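You operate a simulated robot arm through the tools that you are given. There is no shell and no other tool.

Carry out the task below with a simulated robot arm. There is one attempt and no reset: what you move stays moved.

## Task
Measure and save the disc on the platform, turn the platform a quarter, level it and repeat.
Fine: level means X and Y show 0.

Only the result counts: the job must be done as asked and must still hold three seconds after the hand-in. Knocking over, shifting, dropping, spilling or breaking anything else fails it.

## Robot
A 6-joint arm with a two-finger parallel gripper, fixed in place. Base frame: the origin is at the foot of the arm, x ahead of it, y to its left, z up; the work surface is at about z = 910. Lengths are in mm, angles in rad, forces in N, time in s.
With the tool pointing down near the work surface it reaches from about 300 to 660 mm from the base axis. Its first joint turns from -2.007 to 2.007 rad. Payload 3.43 kg.
The tool frame sits at the grasp point between the pads (the TCP): z along the fingers, y along the line on which they close. The tips reach 34 mm beyond it. The gripper opens to 128 mm. The fingers are 24 mm wide and 12 mm thick; the gripper's body (48 by 130 mm) begins 96 mm behind the TCP.
Orientation is told as [roll, pitch, yaw] about the base's x, y, z axes, in that order, counted from this pose: with the fingers straight down and closing along the base's y, the tool's x points along the base's -x, its y along +y and its z along -z.

## Interface
- The arm moves only by the tool drive_tool. Its argument "targets" is a list of rows, each a list of 3 entries, a list of its own where there are three numbers: the shift along the base's x, y, z in units of 30 mm (1.0 is 30 mm), then the turn, a rotation vector about the base's x, y, z in units of 5 degrees (1.0 is 5 degrees), then the closure, from 0 (fully open) to 1 (shut). In form: [[[x, y, z], [wx, wy, wz], fingers], ...]. A call has 1 to 20 rows; each row shifts and turns the commanded pose from where the row before left it. A call with a number of a shift or a turn outside -1 to 1 is refused whole. Each row takes 0.2 s and may step no farther than 50 mm and 0.15 rad from the row before; otherwise, or with a gripper value out of range, the whole call is refused. Where a pose cannot be reached the arm comes as near as it can. A force on the tool above 50 N (or 10 N above the force at the start of the call, whichever is more), or a blocked arm, ends the call early, and 0.2 s more pass. The fingers move at their own pace (about 153 mm/s each) and stop on an object; they squeeze with about 39 N. The grip force told is the motor's: it shows also when the fingers shut on nothing. Time passes only in rows, and 0.2 s behind the last, so rows that do not move let the fingers close. It gives the time, the measured TCP pose, the force on the tool (base axes), the opening and the grip force at its end, in the units of the frame above (readings bear some noise), with the torque about the TCP (base axes, N m) and any sound that the robot's microphone picked up, and new pictures: "pictures" is both (left out), scene, wrist or none.
- Cameras (640 x 400 px; columns grow to the right, rows downward): "scene" is fixed at [223.7, -501.2, 1596.3]; the picture's right is [0.94, -0.35, 0.00], its down [-0.18, -0.48, -0.86] and it looks along [0.30, 0.80, -0.52] (base axes); focal length 327 px, centre (320, 200). "wrist" rides on the gripper at [76, -11, -160] in the tool frame; the picture's right is [0.15, 0.99, 0.00], its down [-0.88, 0.13, -0.46] and it looks along [-0.45, 0.07, 0.89] (tool axes); focal length 234 px, centre (320, 200). There is no depth. A picture from a camera that has moved, and an enlarged one, comes with that camera's place and axes in the base frame and with its lens.
- lift_body(by): slides the trunk up (or, below 0, down) by that many mm; the arm rides with it, the base frame stays. It gives what a move gives, with no picture.
- enlarge(camera, box): a new picture of the part [left, top, right, bottom] of that camera's present view, enlarged. No time passes.
- finish_job(): hands the job in; it is judged then, once.

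Nothing tells you positions but the pictures and the camera data. Unless the task says otherwise, let go and move clear before handing in.

The tools are called after "Call:" as a command line: name --argument value ..., lists and objects as JSON in quotes. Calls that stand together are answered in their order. drive_tool: Moves the arm, as the interface text tells. Its arguments: {"type":"object","properties":{"targets":{"type":"array"},"pictures":{"type":"string","enum":["both","scene","wrist","none"]}},"required":["targets"]} The other tools are called the same way: lift_body (by) slides the trunk up or down; enlarge (camera, box) takes an enlarged picture of a part of a camera's view; finish_job () hands the job in.

At the start:

```text
time: 0.0
position: [196.3, 318.4, 1352.7]
tool_rot: [0.0, 0.0, -0.001]
wrist_force: [0.6, 0.0, 0.5]
moment: [0.0, 0.01, -0.03]
opening: 127.9
finger_force: 0.0
trunk travel left (down, up): [-925.0, 65.0]
```

scene: 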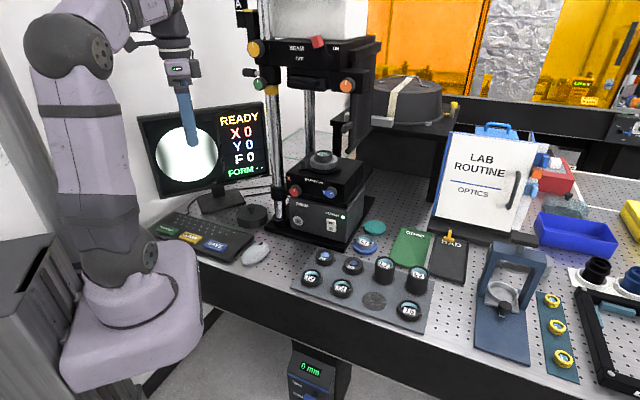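
wrist: 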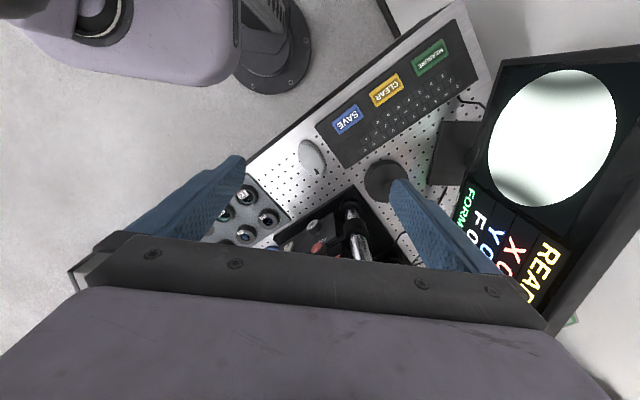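

I see an interferometer stand with a disc on a tilt platform, a monitor showing READY, X 0, Y 0, F 0, and a keyboard with MEASURE / CLEAR / SAVE keys. I'll look closer at these before moving.

Call:
enlarge --camera "scene" --box '[260, 130, 400, 260]'

Call:
enlarge --camera "scene" --box '[130, 90, 290, 270]'

Call:
enlarge --camera "scene" --box '[230, 0, 400, 130]'

Call:
enlarge --camera "scene" --box '[280, 210, 480, 335]'

Call:
enlarge --camera "scene" --box '[430, 110, 640, 390]'

Call:
enlarge --camera "wrist" --box '[220, 20, 640, 320]'

```text
3.08 times, centred on (330, 195) of scene
camera zoom: at [223.7, -501.2, 1596.3], right [0.94, -0.35, 0.0], down [-0.18, -0.48, -0.86], along [0.3, 0.8, -0.52], focal length 1005 px, centre (289, 215)
```

zoom: 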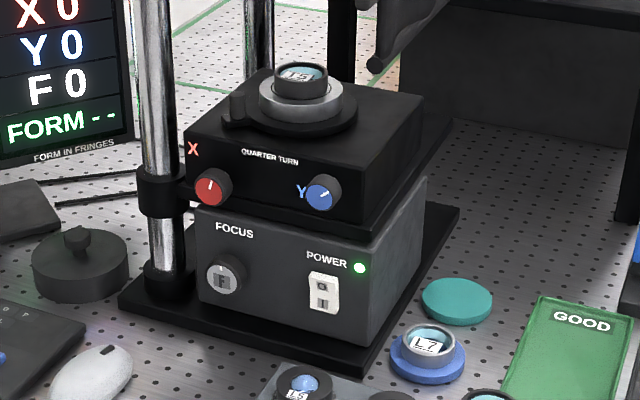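

```text
2.22 times, centred on (210, 180) of scene
camera zoom: at [223.7, -501.2, 1596.3], right [0.94, -0.35, 0.0], down [-0.18, -0.48, -0.86], along [0.3, 0.8, -0.52], focal length 726 px, centre (564, 244)
```

zoom: 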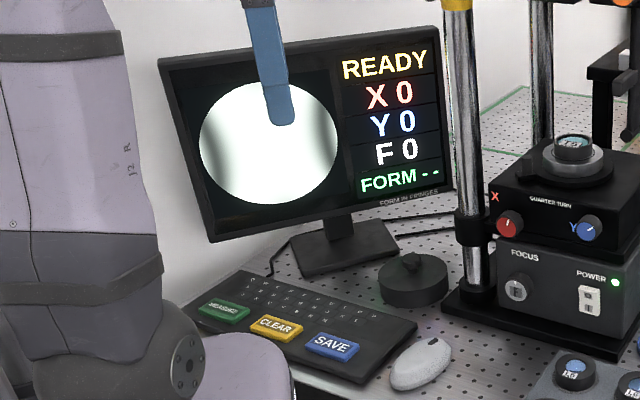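

```text
3.08 times, centred on (315, 65) of scene
camera zoom: at [223.7, -501.2, 1596.3], right [0.94, -0.35, 0.0], down [-0.18, -0.48, -0.86], along [0.3, 0.8, -0.52], focal length 1005 px, centre (335, 615)
```

zoom: 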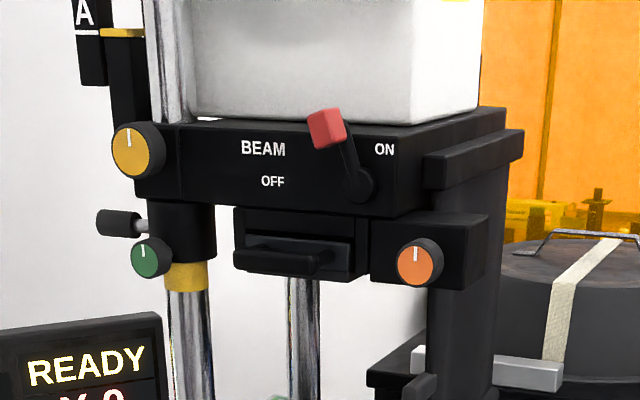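

```text
3.20 times, centred on (380, 272) of scene
camera zoom: at [223.7, -501.2, 1596.3], right [0.94, -0.35, 0.0], down [-0.18, -0.48, -0.86], along [0.3, 0.8, -0.52], focal length 1045 px, centre (128, -32)
```

zoom: 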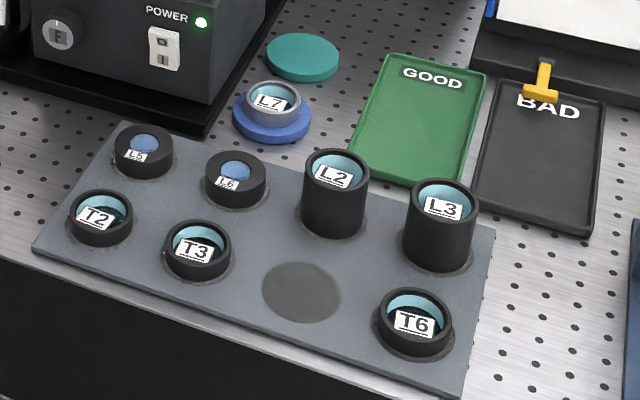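

```text
1.43 times, centred on (535, 250) of scene
camera zoom: at [223.7, -501.2, 1596.3], right [0.94, -0.35, 0.0], down [-0.18, -0.48, -0.86], along [0.3, 0.8, -0.52], focal length 467 px, centre (13, 129)
```

zoom: 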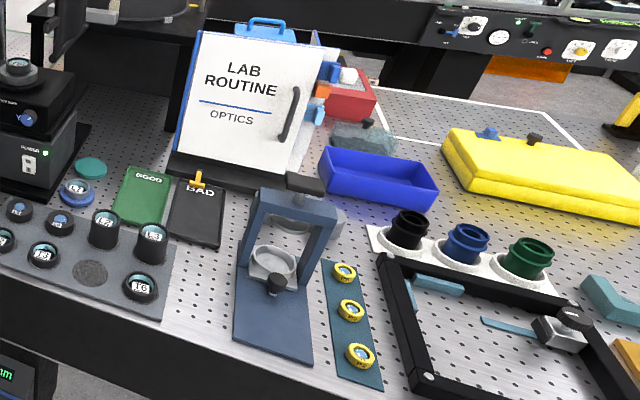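

```text
1.33 times, centred on (430, 170) of wrist
camera zoom: at [120.4, 308.5, 1515.0], right [-0.15, 0.99, 0.0], down [0.88, 0.13, 0.46], along [0.45, 0.07, -0.89], focal length 312 px, centre (173, 240)
```

zoom: 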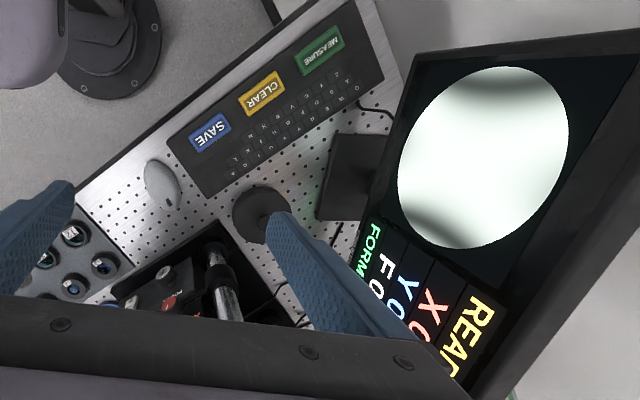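

The platform sits on a two-tier stand with X and Y knobs and a "QUARTER TURN" ring. I'll zoom in further on each control before moving.

Call:
enlarge --camera "scene" --box '[284, 140, 364, 190]'

Call:
enlarge --camera "scene" --box '[280, 175, 360, 225]'

Call:
enlarge --camera "scene" --box '[140, 205, 260, 280]'

Call:
enlarge --camera "scene" --box '[260, 320, 380, 400]'

Call:
enlarge --camera "wrist" --box '[320, 30, 480, 140]'

Call:
enlarge --camera "wrist" --box '[190, 170, 410, 270]'

```text
8.00 times, centred on (324, 165) of scene
camera zoom: at [223.7, -501.2, 1596.3], right [0.94, -0.35, 0.0], down [-0.18, -0.48, -0.86], along [0.3, 0.8, -0.52], focal length 2613 px, centre (288, 480)
```

zoom: 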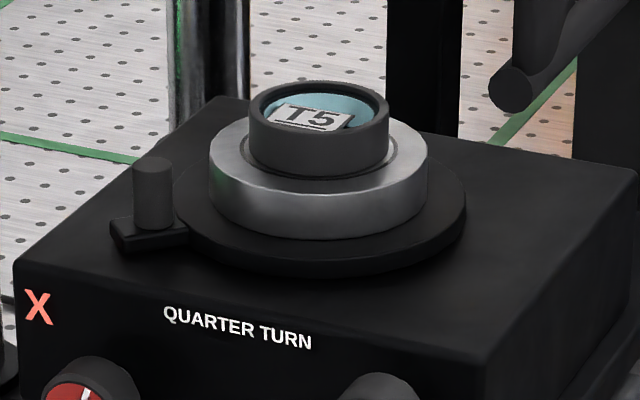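

```text
8.00 times, centred on (320, 200) of scene
camera zoom: at [223.7, -501.2, 1596.3], right [0.94, -0.35, 0.0], down [-0.18, -0.48, -0.86], along [0.3, 0.8, -0.52], focal length 2613 px, centre (320, 200)
```

zoom: 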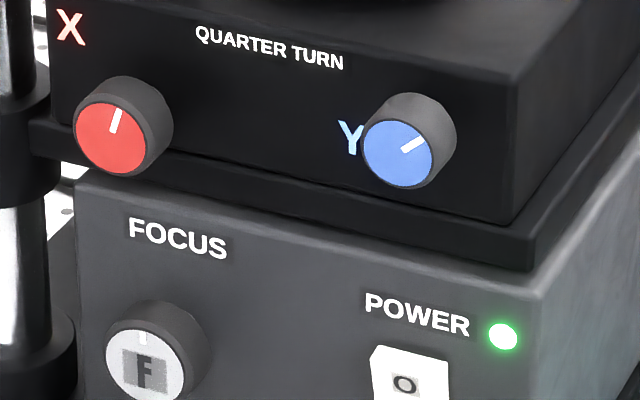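

```text
5.33 times, centred on (200, 242) of scene
camera zoom: at [223.7, -501.2, 1596.3], right [0.94, -0.35, 0.0], down [-0.18, -0.48, -0.86], along [0.3, 0.8, -0.52], focal length 1742 px, centre (960, -27)
```

zoom: 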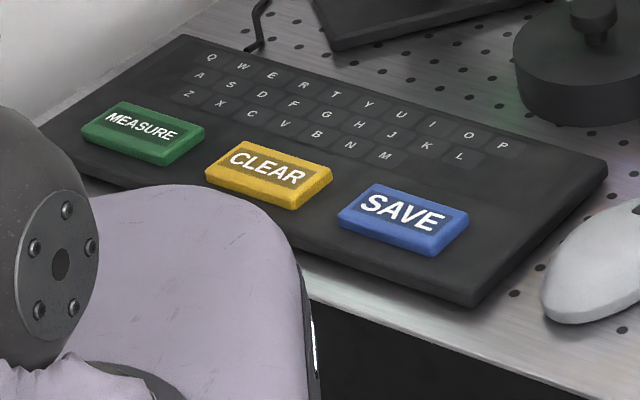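

```text
5.00 times, centred on (320, 360) of scene
camera zoom: at [223.7, -501.2, 1596.3], right [0.94, -0.35, 0.0], down [-0.18, -0.48, -0.86], along [0.3, 0.8, -0.52], focal length 1633 px, centre (320, -600)
```

zoom: 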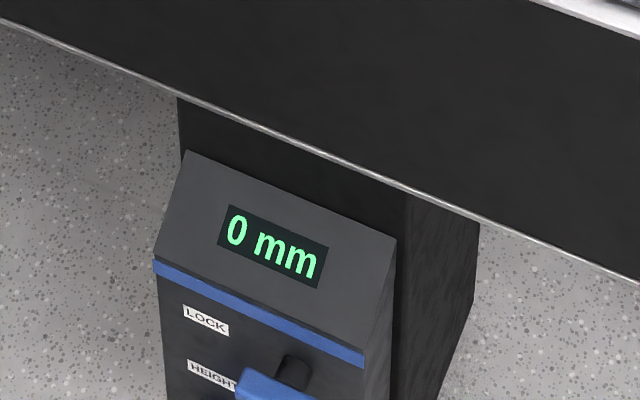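

```text
3.64 times, centred on (400, 85) of wrist
camera zoom: at [120.4, 308.5, 1515.0], right [-0.15, 0.99, 0.0], down [0.88, 0.13, 0.46], along [0.45, 0.07, -0.89], focal length 852 px, centre (29, 618)
```

zoom: 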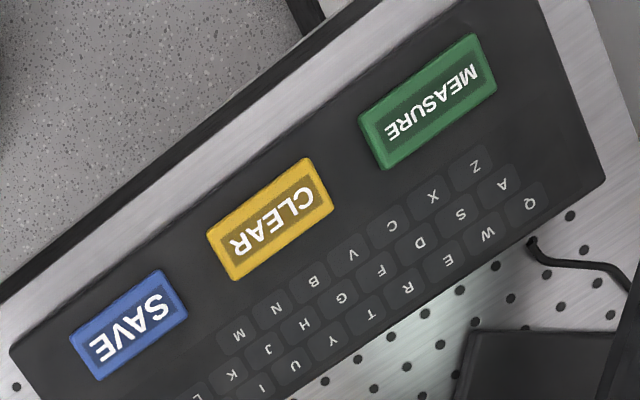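

```text
2.91 times, centred on (300, 220) of wrist
camera zoom: at [120.4, 308.5, 1515.0], right [-0.15, 0.99, 0.0], down [0.88, 0.13, 0.46], along [0.45, 0.07, -0.89], focal length 681 px, centre (378, 142)
```

zoom: 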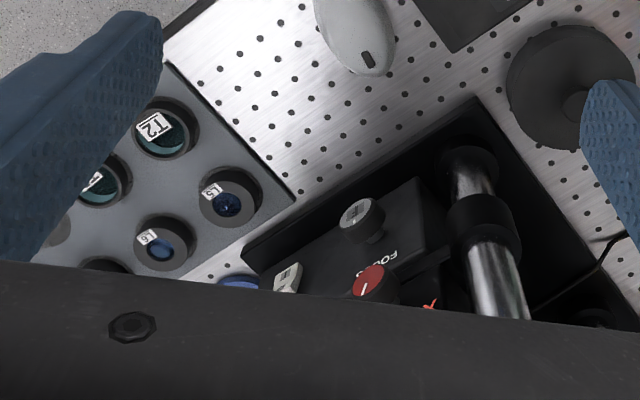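

The disc on the platform is T5, with X and Y both at 0 for the first measurement. By triangulation the MEASURE key is near (44, 538, 922) and SAVE near (195, 389, 922). I'll close the fingers and move above MEASURE.

Call:
drive_tool --targets '[[[-0.46, 0.667, -0.978], [0, 0, 0], 1], [[-0.46, 0.667, -0.978], [0, 0, 0], 1], [[-0.46, 0.667, -0.978], [0, 0, 0], 1], [[-0.46, 0.667, -0.978], [0, 0, 0], 1], [[-0.46, 0.667, -0.978], [0, 0, 0], 1], [[-0.46, 0.667, -0.978], [0, 0, 0], 1], [[-0.46, 0.667, -0.978], [0, 0, 0], 1], [[-0.46, 0.667, -0.978], [0, 0, 0], 1], [[-0.46, 0.667, -0.978], [0, 0, 0], 1], [[-0.46, 0.667, -0.978], [0, 0, 0], 1]]'

```text
time: 2.2
position: [56.2, 521.7, 1059.2]
tool_rot: [-0.001, 0.0, -0.001]
wrist_force: [-1.0, 0.4, -0.7]
moment: [-0.02, -0.04, -0.01]
opening: 0.3
finger_force: 32.9
trunk travel left (down, up): [-925.0, 65.0]
camera wrist: at [-20.0, 510.7, 1220.3], right [-0.15, 0.99, 0.0], down [0.88, 0.13, 0.46], along [0.45, 0.07, -0.89], focal length 234 px, centre (320, 200)
```

scene: 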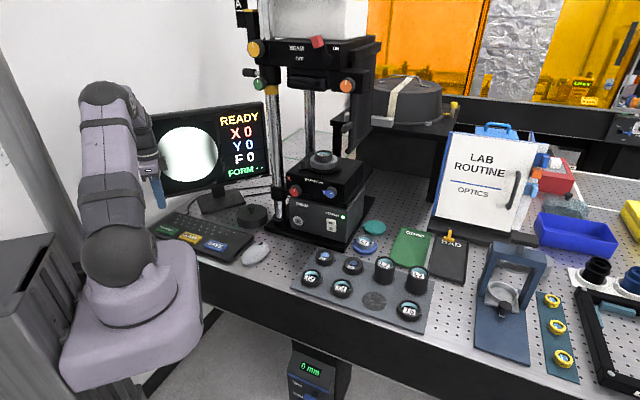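
wrist: 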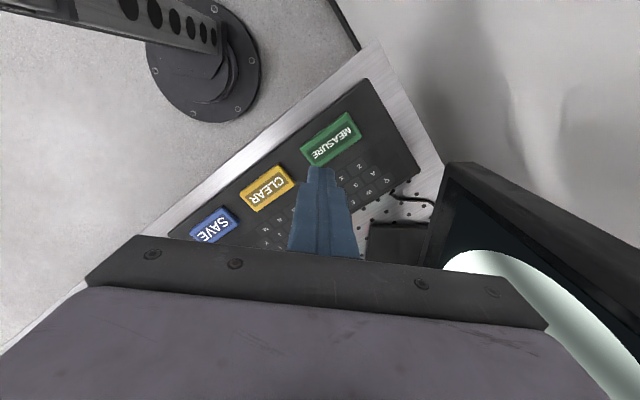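

The fingers are shut and just above the keyboard. The wrist view confirms MEASURE at about (44, 537), so I'll centre over it and come down to just above the key.

Call:
drive_tool --targets '[[[-0.2, 0.25, -0.9], [0, 0, 0], 1], [[-0.2, 0.26, -0.9], [0, 0, 0], 1], [[0, 0, -0.9], [0, 0, 0], 1]]'

Call:
enlarge --camera "wrist" --box '[200, 80, 440, 260]'

Call:
enlarge --camera "scene" --box '[130, 90, 290, 270]'

```text
time: 3.0
position: [44.4, 536.0, 977.3]
tool_rot: [-0.001, 0.001, -0.001]
wrist_force: [0.9, -0.5, -0.8]
moment: [-0.03, 0.0, -0.02]
opening: 0.1
finger_force: 33.3
trunk travel left (down, up): [-925.0, 65.0]
camera wrist: at [-31.2, 525.4, 1138.9], right [-0.15, 0.99, 0.0], down [0.88, 0.13, 0.46], along [0.45, 0.07, -0.89], focal length 234 px, centre (320, 200)
```

scene: 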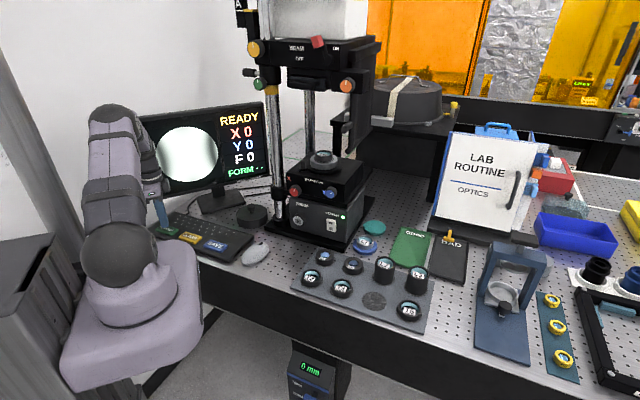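
wrist: 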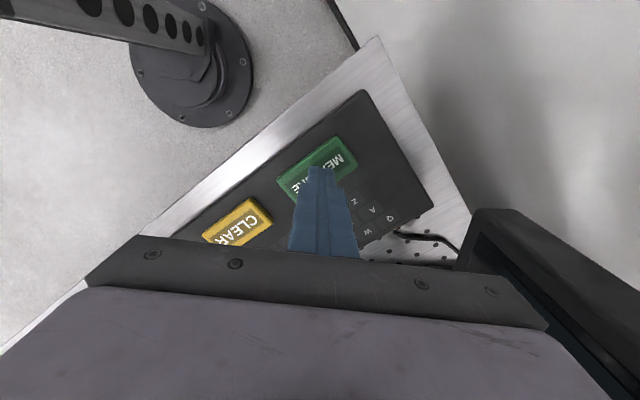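

```text
2.22 times, centred on (320, 170) of wrist
camera zoom: at [-31.2, 525.4, 1138.9], right [-0.15, 0.99, 0.0], down [0.88, 0.13, 0.46], along [0.45, 0.07, -0.89], focal length 520 px, centre (320, 267)
```

zoom: 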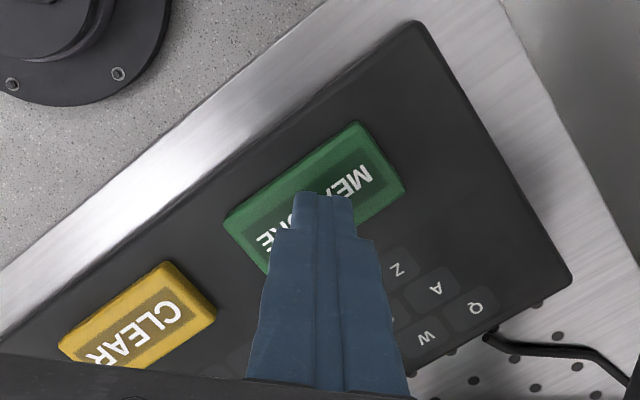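

```text
2.22 times, centred on (210, 180) of scene
camera zoom: at [223.7, -501.2, 1596.3], right [0.94, -0.35, 0.0], down [-0.18, -0.48, -0.86], along [0.3, 0.8, -0.52], focal length 726 px, centre (564, 244)
```

zoom: 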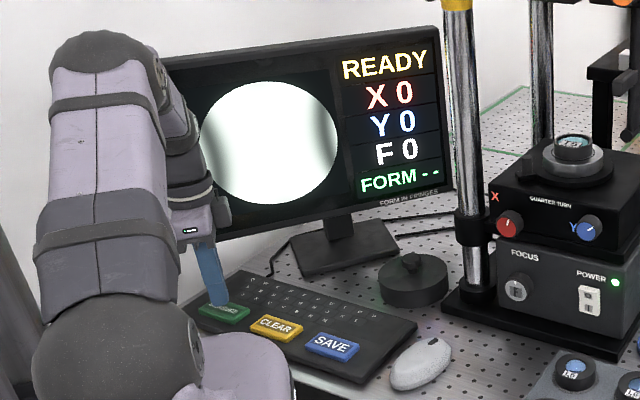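

The fingertips are centred over MEASURE, about 20 mm above it. I'll lower slowly and watch the force.

Call:
drive_tool --targets '[[[0, 0, -0.2], [0, 0, 0], 1], [[0, 0, -0.2], [0, 0, 0], 1], [[0, 0, -0.15], [0, 0, 0], 1], [[0, 0, -0.1], [0, 0, 0], 1], [[0, 0, -0.1], [0, 0, 0], 1]]' --pictures "scene"

Call:
enlarge --camera "scene" --box '[130, 90, 290, 270]'

```text
time: 4.2
position: [45.9, 533.6, 961.1]
tool_rot: [0.01, 0.001, 0.0]
wrist_force: [2.2, 1.5, 24.7]
moment: [0.01, -0.08, 0.01]
opening: 0.0
finger_force: 32.9
trunk travel left (down, up): [-925.0, 65.0]
heard: click
```

scene: 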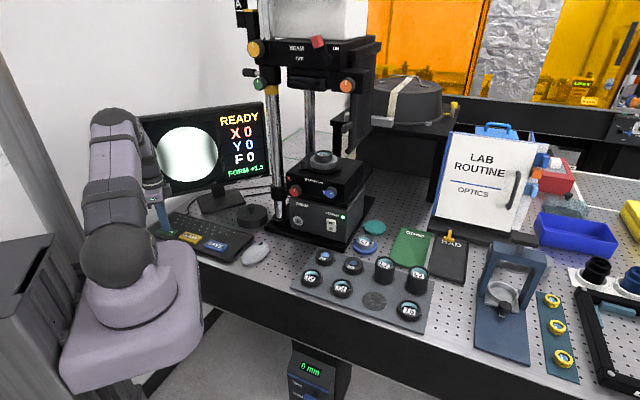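

```text
2.22 times, centred on (210, 180) of scene
camera zoom: at [223.7, -501.2, 1596.3], right [0.94, -0.35, 0.0], down [-0.18, -0.48, -0.86], along [0.3, 0.8, -0.52], focal length 726 px, centre (564, 244)
```

zoom: 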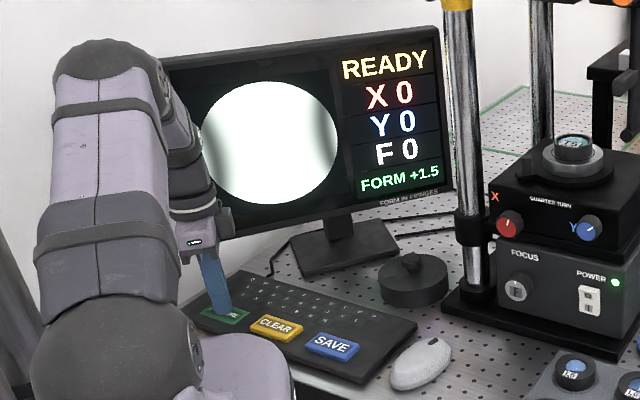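

The key clicked and FORM now reads +1.5, so the first measurement is taken. I'll lift off and move over to SAVE.

Call:
drive_tool --targets '[[[0, 0, 0.7], [0, 0, 0], 1], [[0, 0, 0.7], [0, 0, 0], 1], [[0.84, -0.816, 0], [0, 0, 0], 1], [[0.84, -0.816, 0], [0, 0, 0], 1], [[0.84, -0.816, 0], [0, 0, 0], 1], [[0.84, -0.816, 0], [0, 0, 0], 1], [[0.84, -0.816, 0], [0, 0, 0], 1], [[0.84, -0.816, 0], [0, 0, 0], 1], [[0, 0, -0.6], [0, 0, 0], 1]]'

Call:
enlarge --camera "wrist" --box '[200, 80, 440, 260]'

Call:
enlarge --camera "scene" --box '[130, 90, 290, 270]'

```text
time: 6.2
position: [197.2, 386.8, 980.5]
tool_rot: [-0.001, 0.001, 0.0]
wrist_force: [1.1, 0.2, -0.2]
moment: [-0.02, 0.03, 0.04]
opening: 0.2
finger_force: 33.3
trunk travel left (down, up): [-925.0, 65.0]
camera wrist: at [121.1, 375.8, 1141.9], right [-0.15, 0.99, 0.0], down [0.88, 0.13, 0.46], along [0.45, 0.07, -0.89], focal length 234 px, centre (320, 200)
```

scene: 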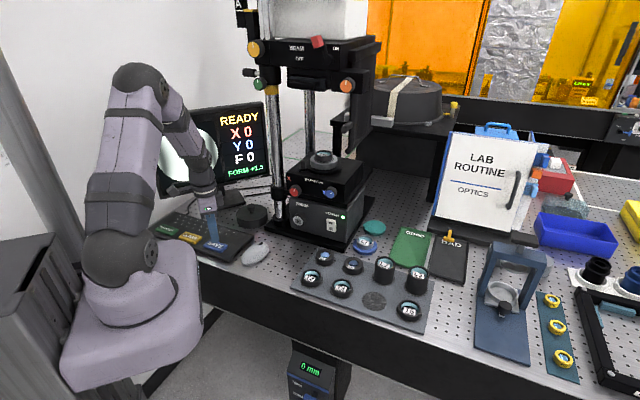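
wrist: 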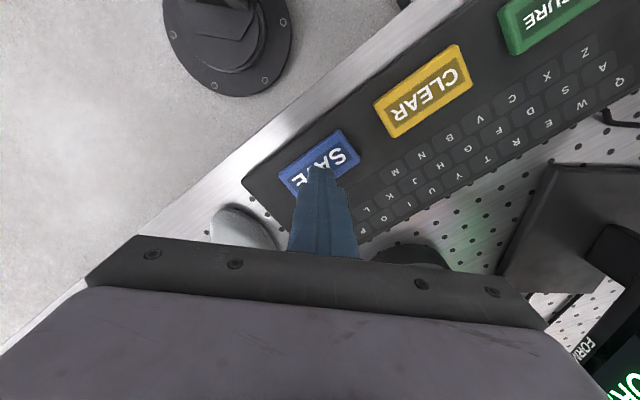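

```text
2.22 times, centred on (320, 170) of wrist
camera zoom: at [121.1, 375.8, 1141.9], right [-0.15, 0.99, 0.0], down [0.88, 0.13, 0.46], along [0.45, 0.07, -0.89], focal length 520 px, centre (320, 267)
```

zoom: 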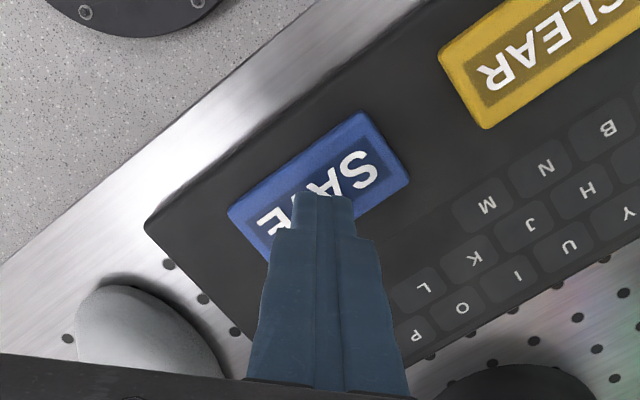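

```text
2.22 times, centred on (210, 180) of scene
camera zoom: at [223.7, -501.2, 1596.3], right [0.94, -0.35, 0.0], down [-0.18, -0.48, -0.86], along [0.3, 0.8, -0.52], focal length 726 px, centre (564, 244)
```

zoom: 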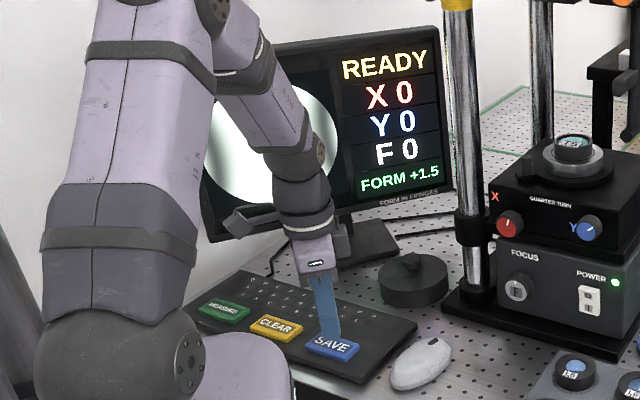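

I'm centred over SAVE at the same kind of height. I'll press it the same way.

Call:
drive_tool --targets '[[[0, 0, -0.2], [0, 0, 0], 1], [[0, 0, -0.2], [0, 0, 0], 1], [[0, 0, -0.15], [0, 0, 0], 1], [[0, 0, -0.1], [0, 0, 0], 1], [[0, 0, -0.1], [0, 0, 0], 1], [[0, 0, -0.1], [0, 0, 0], 1]]' --pictures "scene"

Call:
enlarge --camera "scene" --box '[130, 90, 290, 270]'

```text
time: 7.6
position: [198.4, 386.5, 960.1]
tool_rot: [0.01, -0.003, -0.001]
wrist_force: [4.5, -8.7, 38.3]
moment: [-0.36, -0.08, -0.01]
opening: 0.0
finger_force: 32.5
trunk travel left (down, up): [-925.0, 65.0]
heard: click
```

scene: 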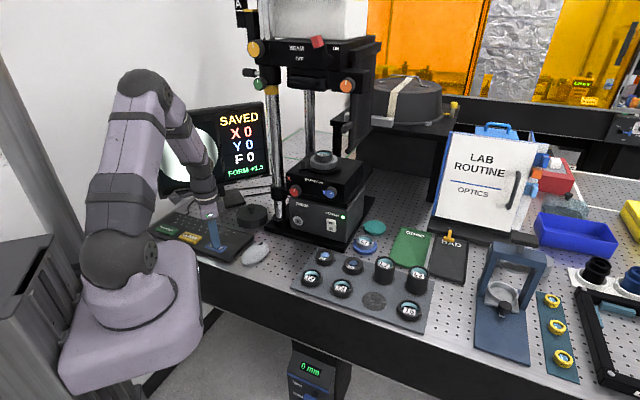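

```text
2.22 times, centred on (210, 180) of scene
camera zoom: at [223.7, -501.2, 1596.3], right [0.94, -0.35, 0.0], down [-0.18, -0.48, -0.86], along [0.3, 0.8, -0.52], focal length 726 px, centre (564, 244)
```

zoom: 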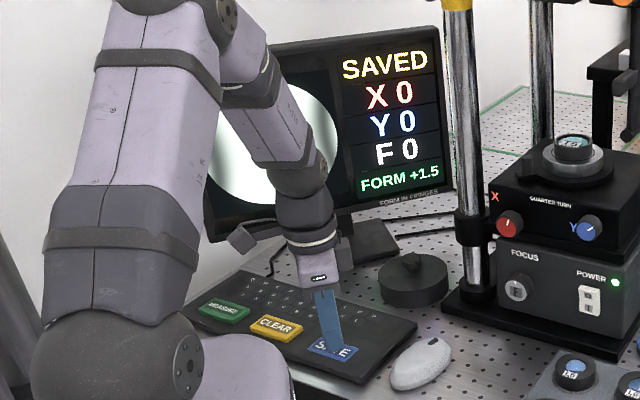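

The screen shows SAVED with FORM +1.5 at X 0, Y 0. Next is the quarter turn, so I'll lift off, yaw 45° to square up with the stand, and tilt the tool to look at the platform and its peg from the front.

Call:
drive_tool --targets '[[[0, 0, 0.9], [0, 0, 0], 1], [[0, 0, 0.9], [0, 0, 0], 1], [[0.6, -0.52, 0.9], [0, 0, 1], 1], [[0.6, -0.52, 0.9], [0, 0, 1], 1], [[0.6, -0.52, 0.9], [0, 0, 1], 1], [[0.6, -0.52, 0.9], [0, 0, 1], 1], [[0.6, -0.52, 0.9], [0, 0, 1], 1], [[0.6, -0.52, 0.9], [0, 0, 1], 1], [[0.6, -0.52, 0.9], [0, 0, 1], 1], [[0.6, -0.52, 0.9], [0, 0, 1], 1], [[0.6, -0.52, 0.9], [0, 0, 1], 1]]'

```text
time: 10.0
position: [360.1, 244.1, 1254.3]
tool_rot: [0.0, 0.0, 0.787]
wrist_force: [-0.4, 0.3, 0.2]
moment: [0.03, 0.01, -0.01]
opening: 0.0
finger_force: 32.3
trunk travel left (down, up): [-925.0, 65.0]
camera wrist: at [314.1, 184.3, 1415.3], right [-0.8, 0.59, 0.0], down [0.53, 0.72, 0.46], along [0.27, 0.37, -0.89], focal length 234 px, centre (320, 200)
```

scene: 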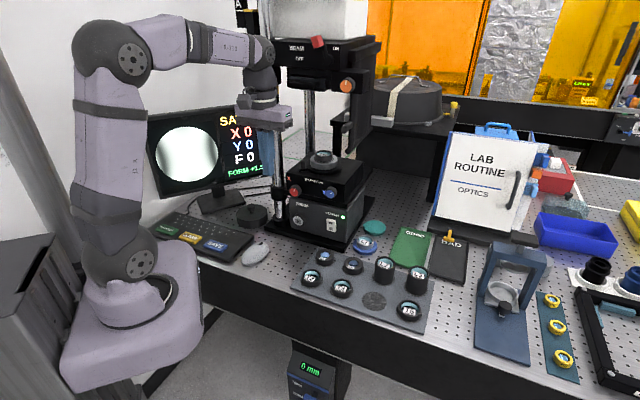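
wrist: 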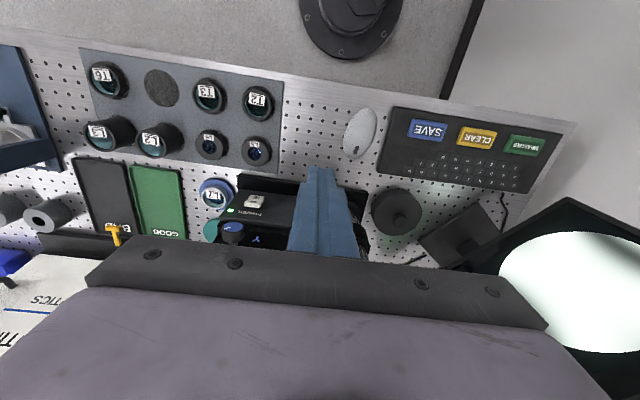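

The tool is now square to the stand. I'll tilt it about 42° toward the stand to get a better view of the platform.

Call:
drive_tool --targets '[[[0, 0, 0], [1, -1, 0], 1], [[0, 0, 0], [1, -1, 0], 1], [[0, 0, 0], [1, -1, 0], 1], [[0, 0, 0], [1, -1, 0], 1], [[0, 0, 0], [1, -1, 0], 1], [[0, 0, 0], [1, -1, 0], 1]]'

Call:
enlarge --camera "wrist" --box '[150, 80, 470, 280]'

```text
time: 11.4
position: [367.1, 252.3, 1250.1]
tool_rot: [0.003, -0.741, 0.784]
wrist_force: [0.5, 1.0, -0.8]
moment: [0.0, 0.01, 0.0]
opening: 0.2
finger_force: 33.3
out of reach, approached as far as the arm can: row 6
trunk travel left (down, up): [-925.0, 65.0]
camera wrist: at [259.5, 129.4, 1317.5], right [-0.78, 0.62, -0.1], down [0.15, 0.33, 0.93], along [0.61, 0.71, -0.35], focal length 234 px, centre (320, 200)
```

scene: 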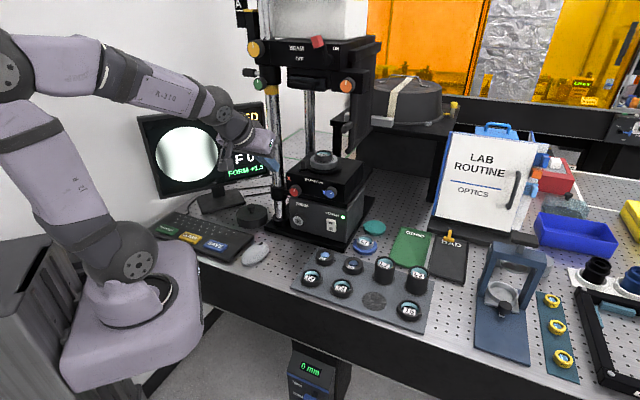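
wrist: 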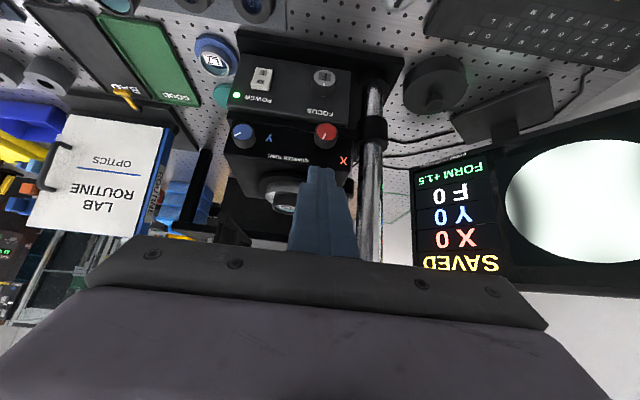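

```text
2.00 times, centred on (310, 180) of wrist
camera zoom: at [259.5, 129.4, 1317.5], right [-0.78, 0.62, -0.1], down [0.15, 0.33, 0.93], along [0.61, 0.71, -0.35], focal length 468 px, centre (340, 240)
```

zoom: 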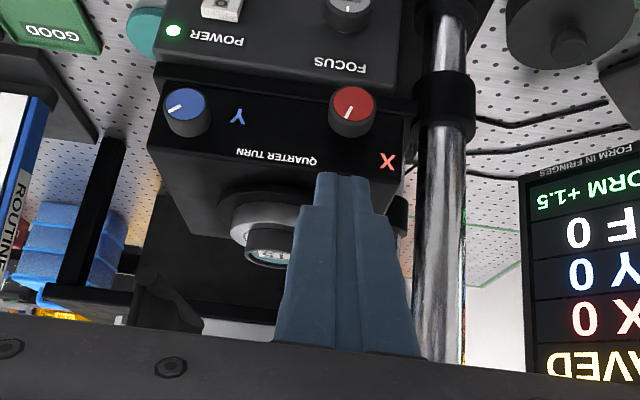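

The view from here shows the platform, both knobs and the monitor, all upside down. X's face is near (462, 362, 1085) and Y's near (545, 272, 1112). The last row was short on reach near the base, so I'll move forward a little and finish levelling the tool.

Call:
drive_tool --targets '[[[0.9, 0.9, 0], [0, 0, 0], 1], [[0.7, 0.7, 0], [0.5, -0.5, 0], 1], [[0, 0, 0], [1, -1, 0], 1], [[0, 0, 0], [1, -1, 0], 1], [[0, 0, 0], [1, -1, 0], 1], [[0, 0, 0], [1, -1, 0], 1], [[0, 0, 0], [1, -1, 0], 1]]'

```text
time: 13.0
position: [387.3, 328.6, 1241.1]
tool_rot: [0.25, -1.234, 0.693]
wrist_force: [0.1, -0.1, -0.9]
moment: [-0.06, -0.03, -0.03]
opening: 0.0
finger_force: 33.6
out of reach, approached as far as the arm can: row 4, 5, 6
trunk travel left (down, up): [-925.0, 65.0]
camera wrist: at [289.5, 182.2, 1220.8], right [-0.83, 0.56, -0.06], down [-0.13, -0.09, 0.99], along [0.54, 0.83, 0.15], focal length 234 px, centre (320, 200)
```

scene: 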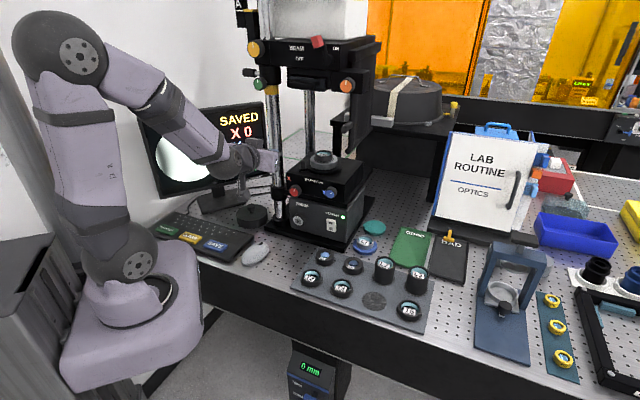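
wrist: 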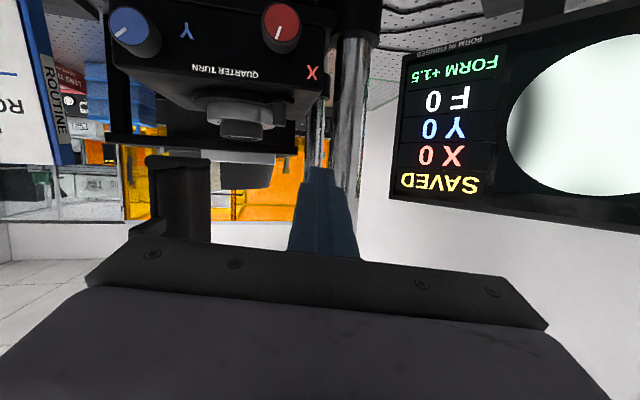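

The tool is nearly level, but the arm strayed during the tilt. I'll hold one row to see where it settles.

Call:
drive_tool --targets '[[[0, 0, 0], [0, 0, 0], 1], [[0, 0, 0], [0, 0, 0], 1]]'

```text
time: 13.6
position: [385.6, 329.2, 1240.2]
tool_rot: [0.25, -1.233, 0.697]
wrist_force: [0.3, -1.0, 0.3]
moment: [0.04, -0.01, -0.03]
opening: 0.0
finger_force: 33.1
trunk travel left (down, up): [-925.0, 65.0]
camera wrist: at [289.2, 182.1, 1220.8], right [-0.83, 0.56, -0.06], down [-0.13, -0.09, 0.99], along [0.54, 0.83, 0.14], focal length 234 px, centre (320, 200)
```

scene: 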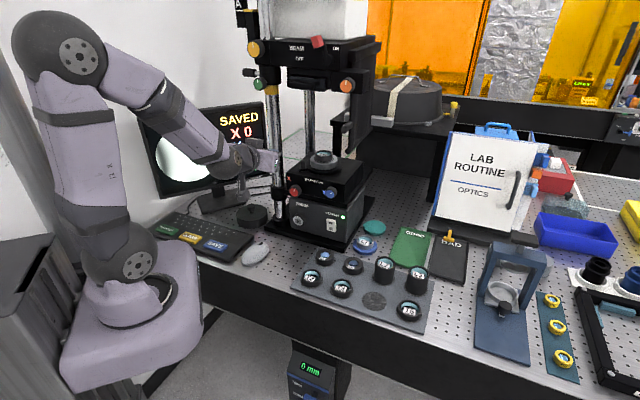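
wrist: 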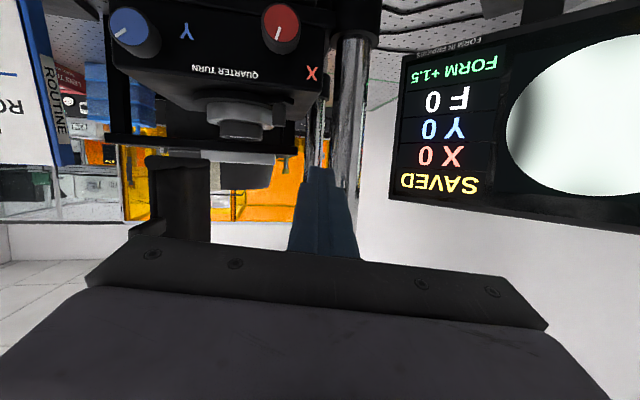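

The arm settled near a wrist singularity and is now bent to one side of it. I'll zoom in on the platform from here to fix the peg position.

Call:
enlarge --camera "wrist" --box '[100, 0, 380, 200]'

Call:
enlarge --camera "scene" --box '[240, 120, 380, 220]'

```text
2.00 times, centred on (240, 100) of wrist
camera zoom: at [289.2, 182.1, 1220.8], right [-0.83, 0.56, -0.06], down [-0.13, -0.09, 0.99], along [0.54, 0.83, 0.14], focal length 468 px, centre (480, 400)
```

zoom: 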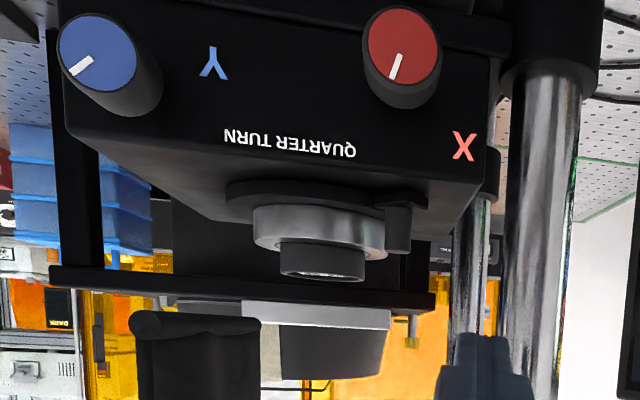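

```text
4.00 times, centred on (310, 170) of scene
camera zoom: at [223.7, -501.2, 1596.3], right [0.94, -0.35, 0.0], down [-0.18, -0.48, -0.86], along [0.3, 0.8, -0.52], focal length 1306 px, centre (360, 320)
```

zoom: 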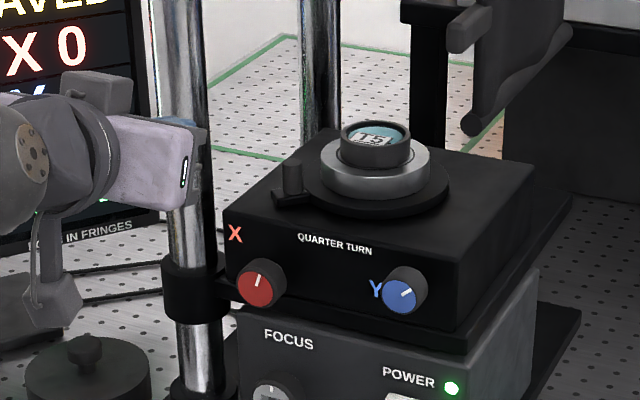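

Triangulating gives the platform axis near (577, 406) and the peg top near (507, 409, 1167). The peg is therefore front-left at a radius of about 70 mm, and a quarter turn brings it front-right. I'll finish squaring the tool to horizontal while moving to a pre-approach in front of the peg.

Call:
drive_tool --targets '[[[0.27, 0.04, -0.22], [0.373, -0.527, -0.305], 1], [[0.27, 0.04, -0.22], [0.373, -0.527, -0.305], 1], [[0.27, 0.04, -0.22], [0.373, -0.527, -0.305], 1], [[0.27, 0.04, -0.22], [0.373, -0.527, -0.305], 1], [[0.27, 0.04, -0.22], [0.373, -0.527, -0.305], 1], [[0.27, 0.04, -0.22], [0.373, -0.527, -0.305], 1]]'

```text
time: 15.0
position: [470.9, 315.7, 1241.3]
tool_rot: [1.309, -1.537, -0.515]
wrist_force: [0.2, -0.4, 0.4]
moment: [0.02, 0.04, 0.06]
opening: 0.0
finger_force: 32.6
out of reach, approached as far as the arm can: row 4, 5, 6
trunk travel left (down, up): [-925.0, 65.0]
camera wrist: at [365.0, 196.1, 1168.5], right [-0.71, 0.7, -0.11], down [-0.39, -0.25, 0.89], along [0.59, 0.67, 0.45], focal length 234 px, centre (320, 200)
```

scene: 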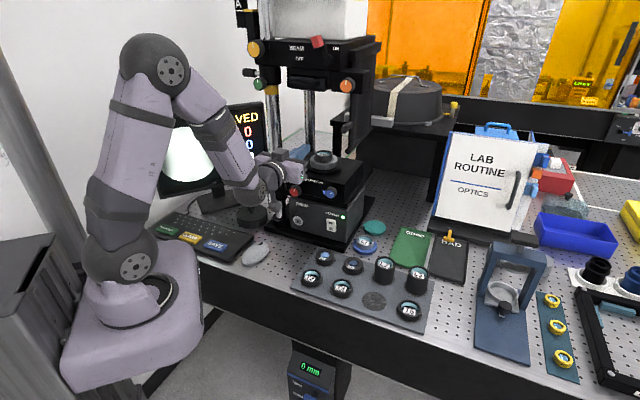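
wrist: 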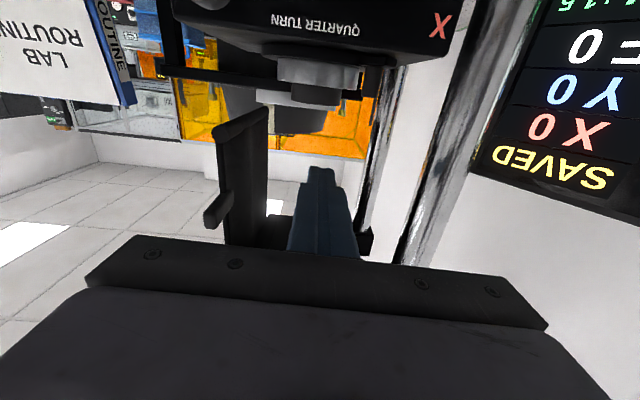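

The wrist passed through and the tool is now horizontal, pointing straight at the stand. I'll align sideways with the peg, come down partway, and open the fingers to about 23 mm to straddle it.

Call:
drive_tool --targets '[[[-0.446, 0.19, -0.456], [0, 0, 0], 0.82], [[-0.446, 0.19, -0.456], [0, 0, 0], 0.82], [[-0.446, 0.19, -0.456], [0, 0, 0], 0.82], [[0, 0, 0], [0, 0, 0], 0.82]]'

```text
time: 16.0
position: [470.5, 317.1, 1241.6]
tool_rot: [1.287, -1.537, -0.496]
wrist_force: [-0.6, 0.1, -0.2]
moment: [0.03, 0.01, 0.03]
opening: 22.7
finger_force: 0.1
out of reach, approached as far as the arm can: row 1, 2, 3
trunk travel left (down, up): [-925.0, 65.0]
camera wrist: at [364.2, 196.3, 1168.8], right [-0.71, 0.7, -0.12], down [-0.39, -0.25, 0.89], along [0.59, 0.67, 0.44], focal length 234 px, centre (320, 200)
```

scene: 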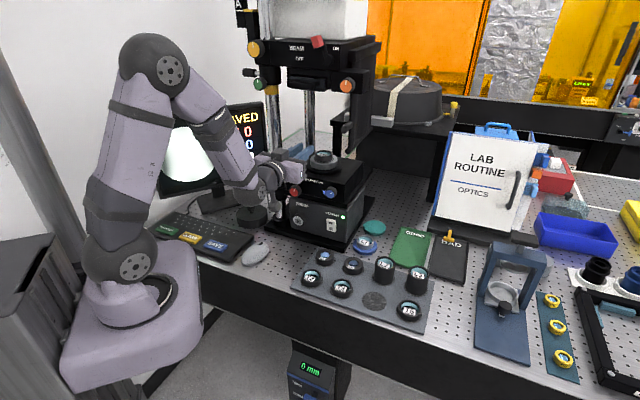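
wrist: 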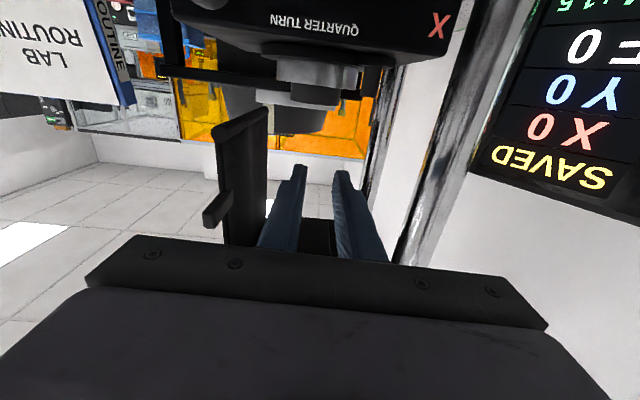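

The arm is at its fold limit here, so it can't back away from the stand at this height. Further in there's room, so I'll move in over the peg at z 1241, which is above the lens, and plan to come down onto it from above.

Call:
drive_tool --targets '[[[0.16, 0.4, 0], [0, 0, 0], 0.82], [[0.16, 0.64, 0], [0, 0, 0], 0.82], [[0.16, 0.64, 0], [0, 0, 0], 0.82]]'

```text
time: 16.8
position: [508.9, 343.9, 1258.0]
tool_rot: [-0.664, -1.567, 1.458]
wrist_force: [-0.1, -0.7, 0.0]
moment: [-0.01, 0.0, -0.03]
opening: 22.8
finger_force: 0.0
out of reach, approached as far as the arm can: row 1, 2, 3
trunk travel left (down, up): [-925.0, 65.0]
camera wrist: at [404.5, 223.3, 1183.9], right [-0.71, 0.69, -0.15], down [-0.41, -0.23, 0.88], along [0.58, 0.68, 0.45], focal length 234 px, centre (320, 200)
```

scene: 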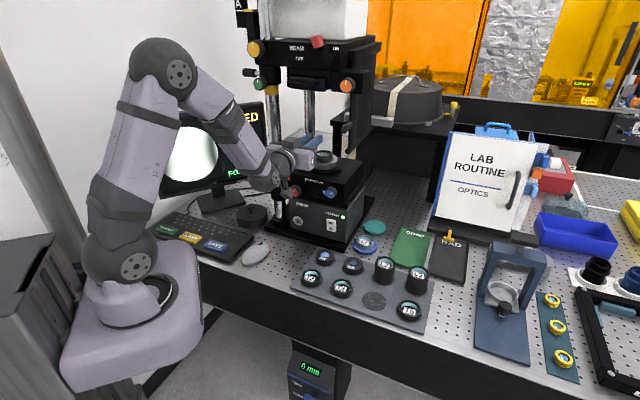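
wrist: 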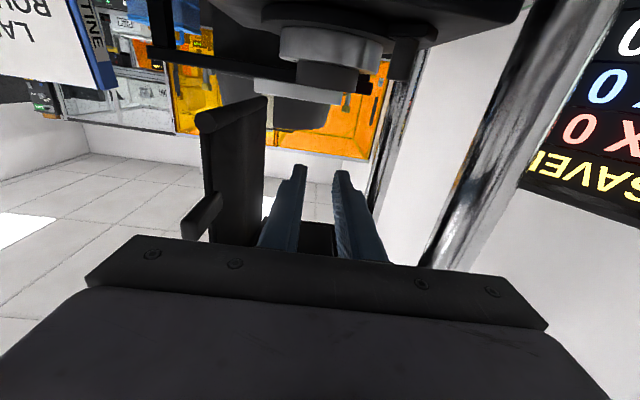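

The arm slid along a joint limit: in passing sideways, the forearm roll wound up nearly to its stop. I'll retrace my path to unwind it, then redo the tilt in the arm's own vertical plane.

Call:
drive_tool --targets '[[[-0.63, -0.47, -0.28], [0, 0, 0], 0.82], [[-0.63, -0.47, -0.28], [0, 0, 0], 0.82], [[-0.355, 0.056, 0], [-0.28, 0.395, 0.229], 0.82], [[-0.355, 0.056, 0], [-0.28, 0.395, 0.229], 0.82], [[-0.355, 0.056, 0], [-0.28, 0.395, 0.229], 0.82], [[-0.355, 0.056, 0], [-0.28, 0.395, 0.229], 0.82], [[-0.355, 0.056, 0], [-0.28, 0.395, 0.229], 0.82], [[-0.355, 0.056, 0], [-0.28, 0.395, 0.229], 0.82], [[-0.355, 0.056, 0], [-0.28, 0.395, 0.229], 0.82], [[-0.355, 0.056, 0], [-0.28, 0.395, 0.229], 0.82]]'

```text
time: 19.0
position: [390.4, 330.9, 1255.4]
tool_rot: [0.251, -1.233, 0.7]
wrist_force: [0.2, -0.5, 1.0]
moment: [0.02, 0.01, 0.02]
opening: 23.1
finger_force: 0.1
out of reach, approached as far as the arm can: row 1, 2
trunk travel left (down, up): [-925.0, 65.0]
camera wrist: at [293.2, 184.2, 1236.1], right [-0.83, 0.55, -0.06], down [-0.13, -0.09, 0.99], along [0.54, 0.83, 0.14], focal length 234 px, centre (320, 200)
```

scene: 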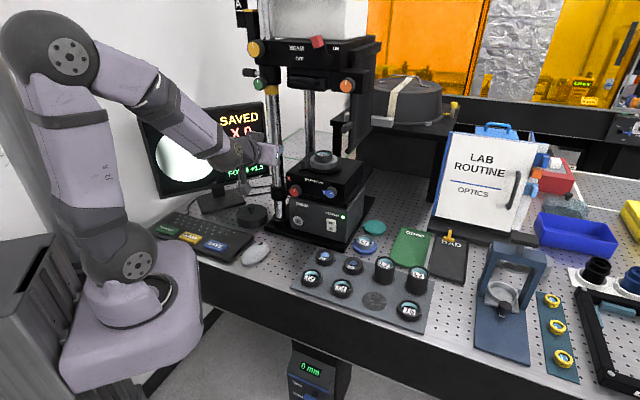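
wrist: 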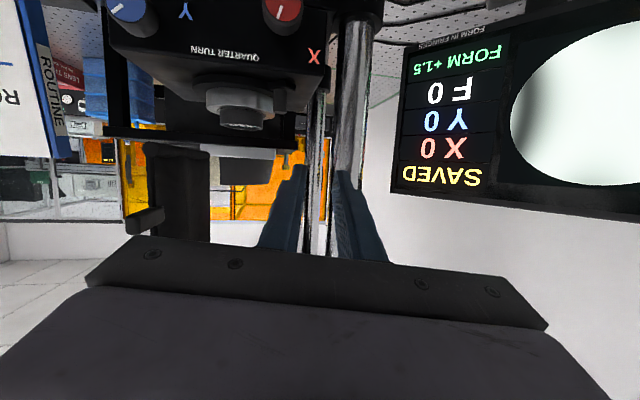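

I'm back at the earlier intermediate pose. I'll continue unwinding to tool-down, ending in the arm's own plane on the 45° azimuth.

Call:
drive_tool --targets '[[[-0.25, 0.078, -0.2], [-0.825, 0.51, -0.237], 0.82], [[-0.25, 0.078, -0.2], [-0.825, 0.51, -0.237], 0.82], [[-0.25, 0.078, -0.2], [-0.825, 0.51, -0.237], 0.82], [[-0.25, 0.078, -0.2], [-0.825, 0.51, -0.237], 0.82], [[-0.25, 0.078, -0.2], [-0.825, 0.51, -0.237], 0.82], [[-0.25, 0.078, -0.2], [-0.825, 0.51, -0.237], 0.82], [[0, 0, 0], [-1, 1, 0], 0.82], [[0, 0, 0], [-1, 1, 0], 0.82], [[0, 0, 0], [-1, 1, 0], 0.82]]'

```text
time: 21.0
position: [293.2, 369.5, 1181.2]
tool_rot: [-0.057, -0.401, 0.786]
wrist_force: [-0.8, 0.5, 0.2]
moment: [-0.04, -0.02, -0.03]
opening: 23.1
finger_force: 0.0
out of reach, approached as far as the arm can: row 7, 8, 9
trunk travel left (down, up): [-925.0, 65.0]
camera wrist: at [201.4, 274.7, 1300.9], right [-0.78, 0.62, -0.11], down [0.34, 0.56, 0.76], along [0.53, 0.55, -0.65], focal length 234 px, centre (320, 200)
```

scene: 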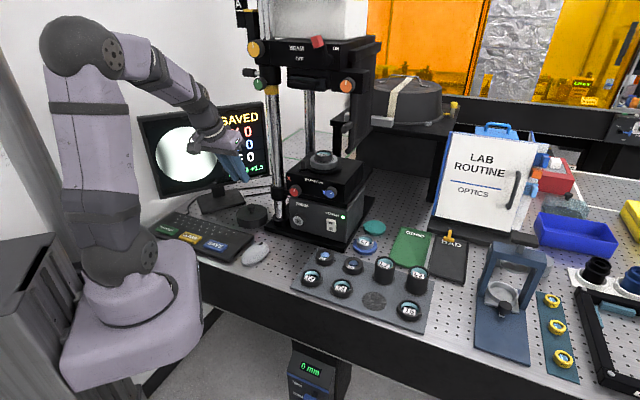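
wrist: 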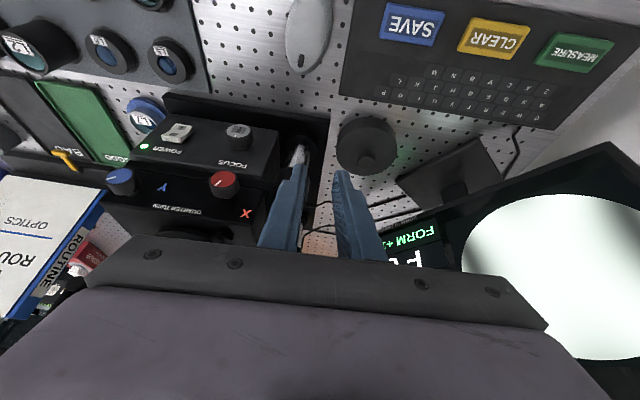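

I'm pointing down, but the forearm roll is still wound up: it flipped the wrist pitch instead. I'll sweep the tool around the forearm axis through the right-hand side, which unwinds the roll, starting with a few rows to check it tracks.

Call:
drive_tool --targets '[[[0.513, -0.299, 0.12], [-0.262, -0.853, -0.64], 0.82], [[0.516, -0.24, 0.187], [-0.102, -0.925, -0.585], 0.82], [[0.506, -0.177, 0.247], [0.057, -0.975, -0.506], 0.82], [[0.482, -0.111, 0.3], [0.21, -1.0, -0.406], 0.82]]'

```text
time: 22.0
position: [353.4, 341.7, 1207.6]
tool_rot: [-0.314, -0.639, 0.723]
wrist_force: [-0.3, 0.0, 0.4]
moment: [-0.01, -0.02, -0.01]
opening: 23.1
finger_force: 0.1
trunk travel left (down, up): [-925.0, 65.0]
camera wrist: at [212.5, 270.0, 1288.5], right [-0.57, 0.75, -0.33], down [0.18, 0.51, 0.84], along [0.8, 0.42, -0.43], focal length 234 px, centre (320, 200)
```

scene: 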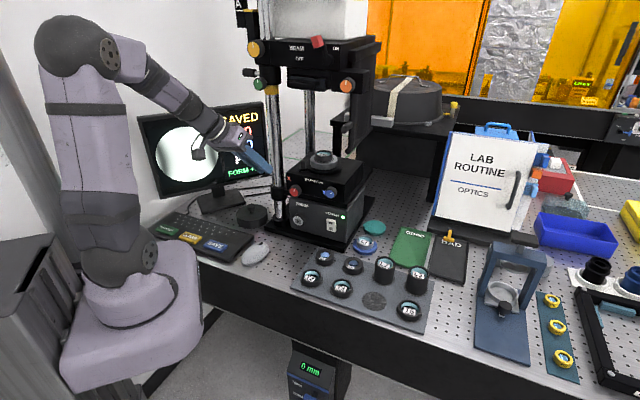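
wrist: 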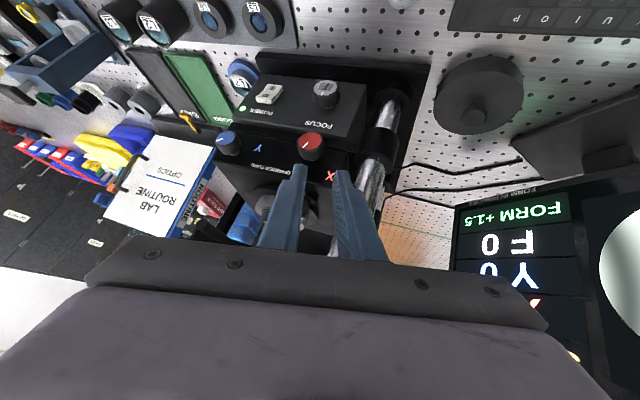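

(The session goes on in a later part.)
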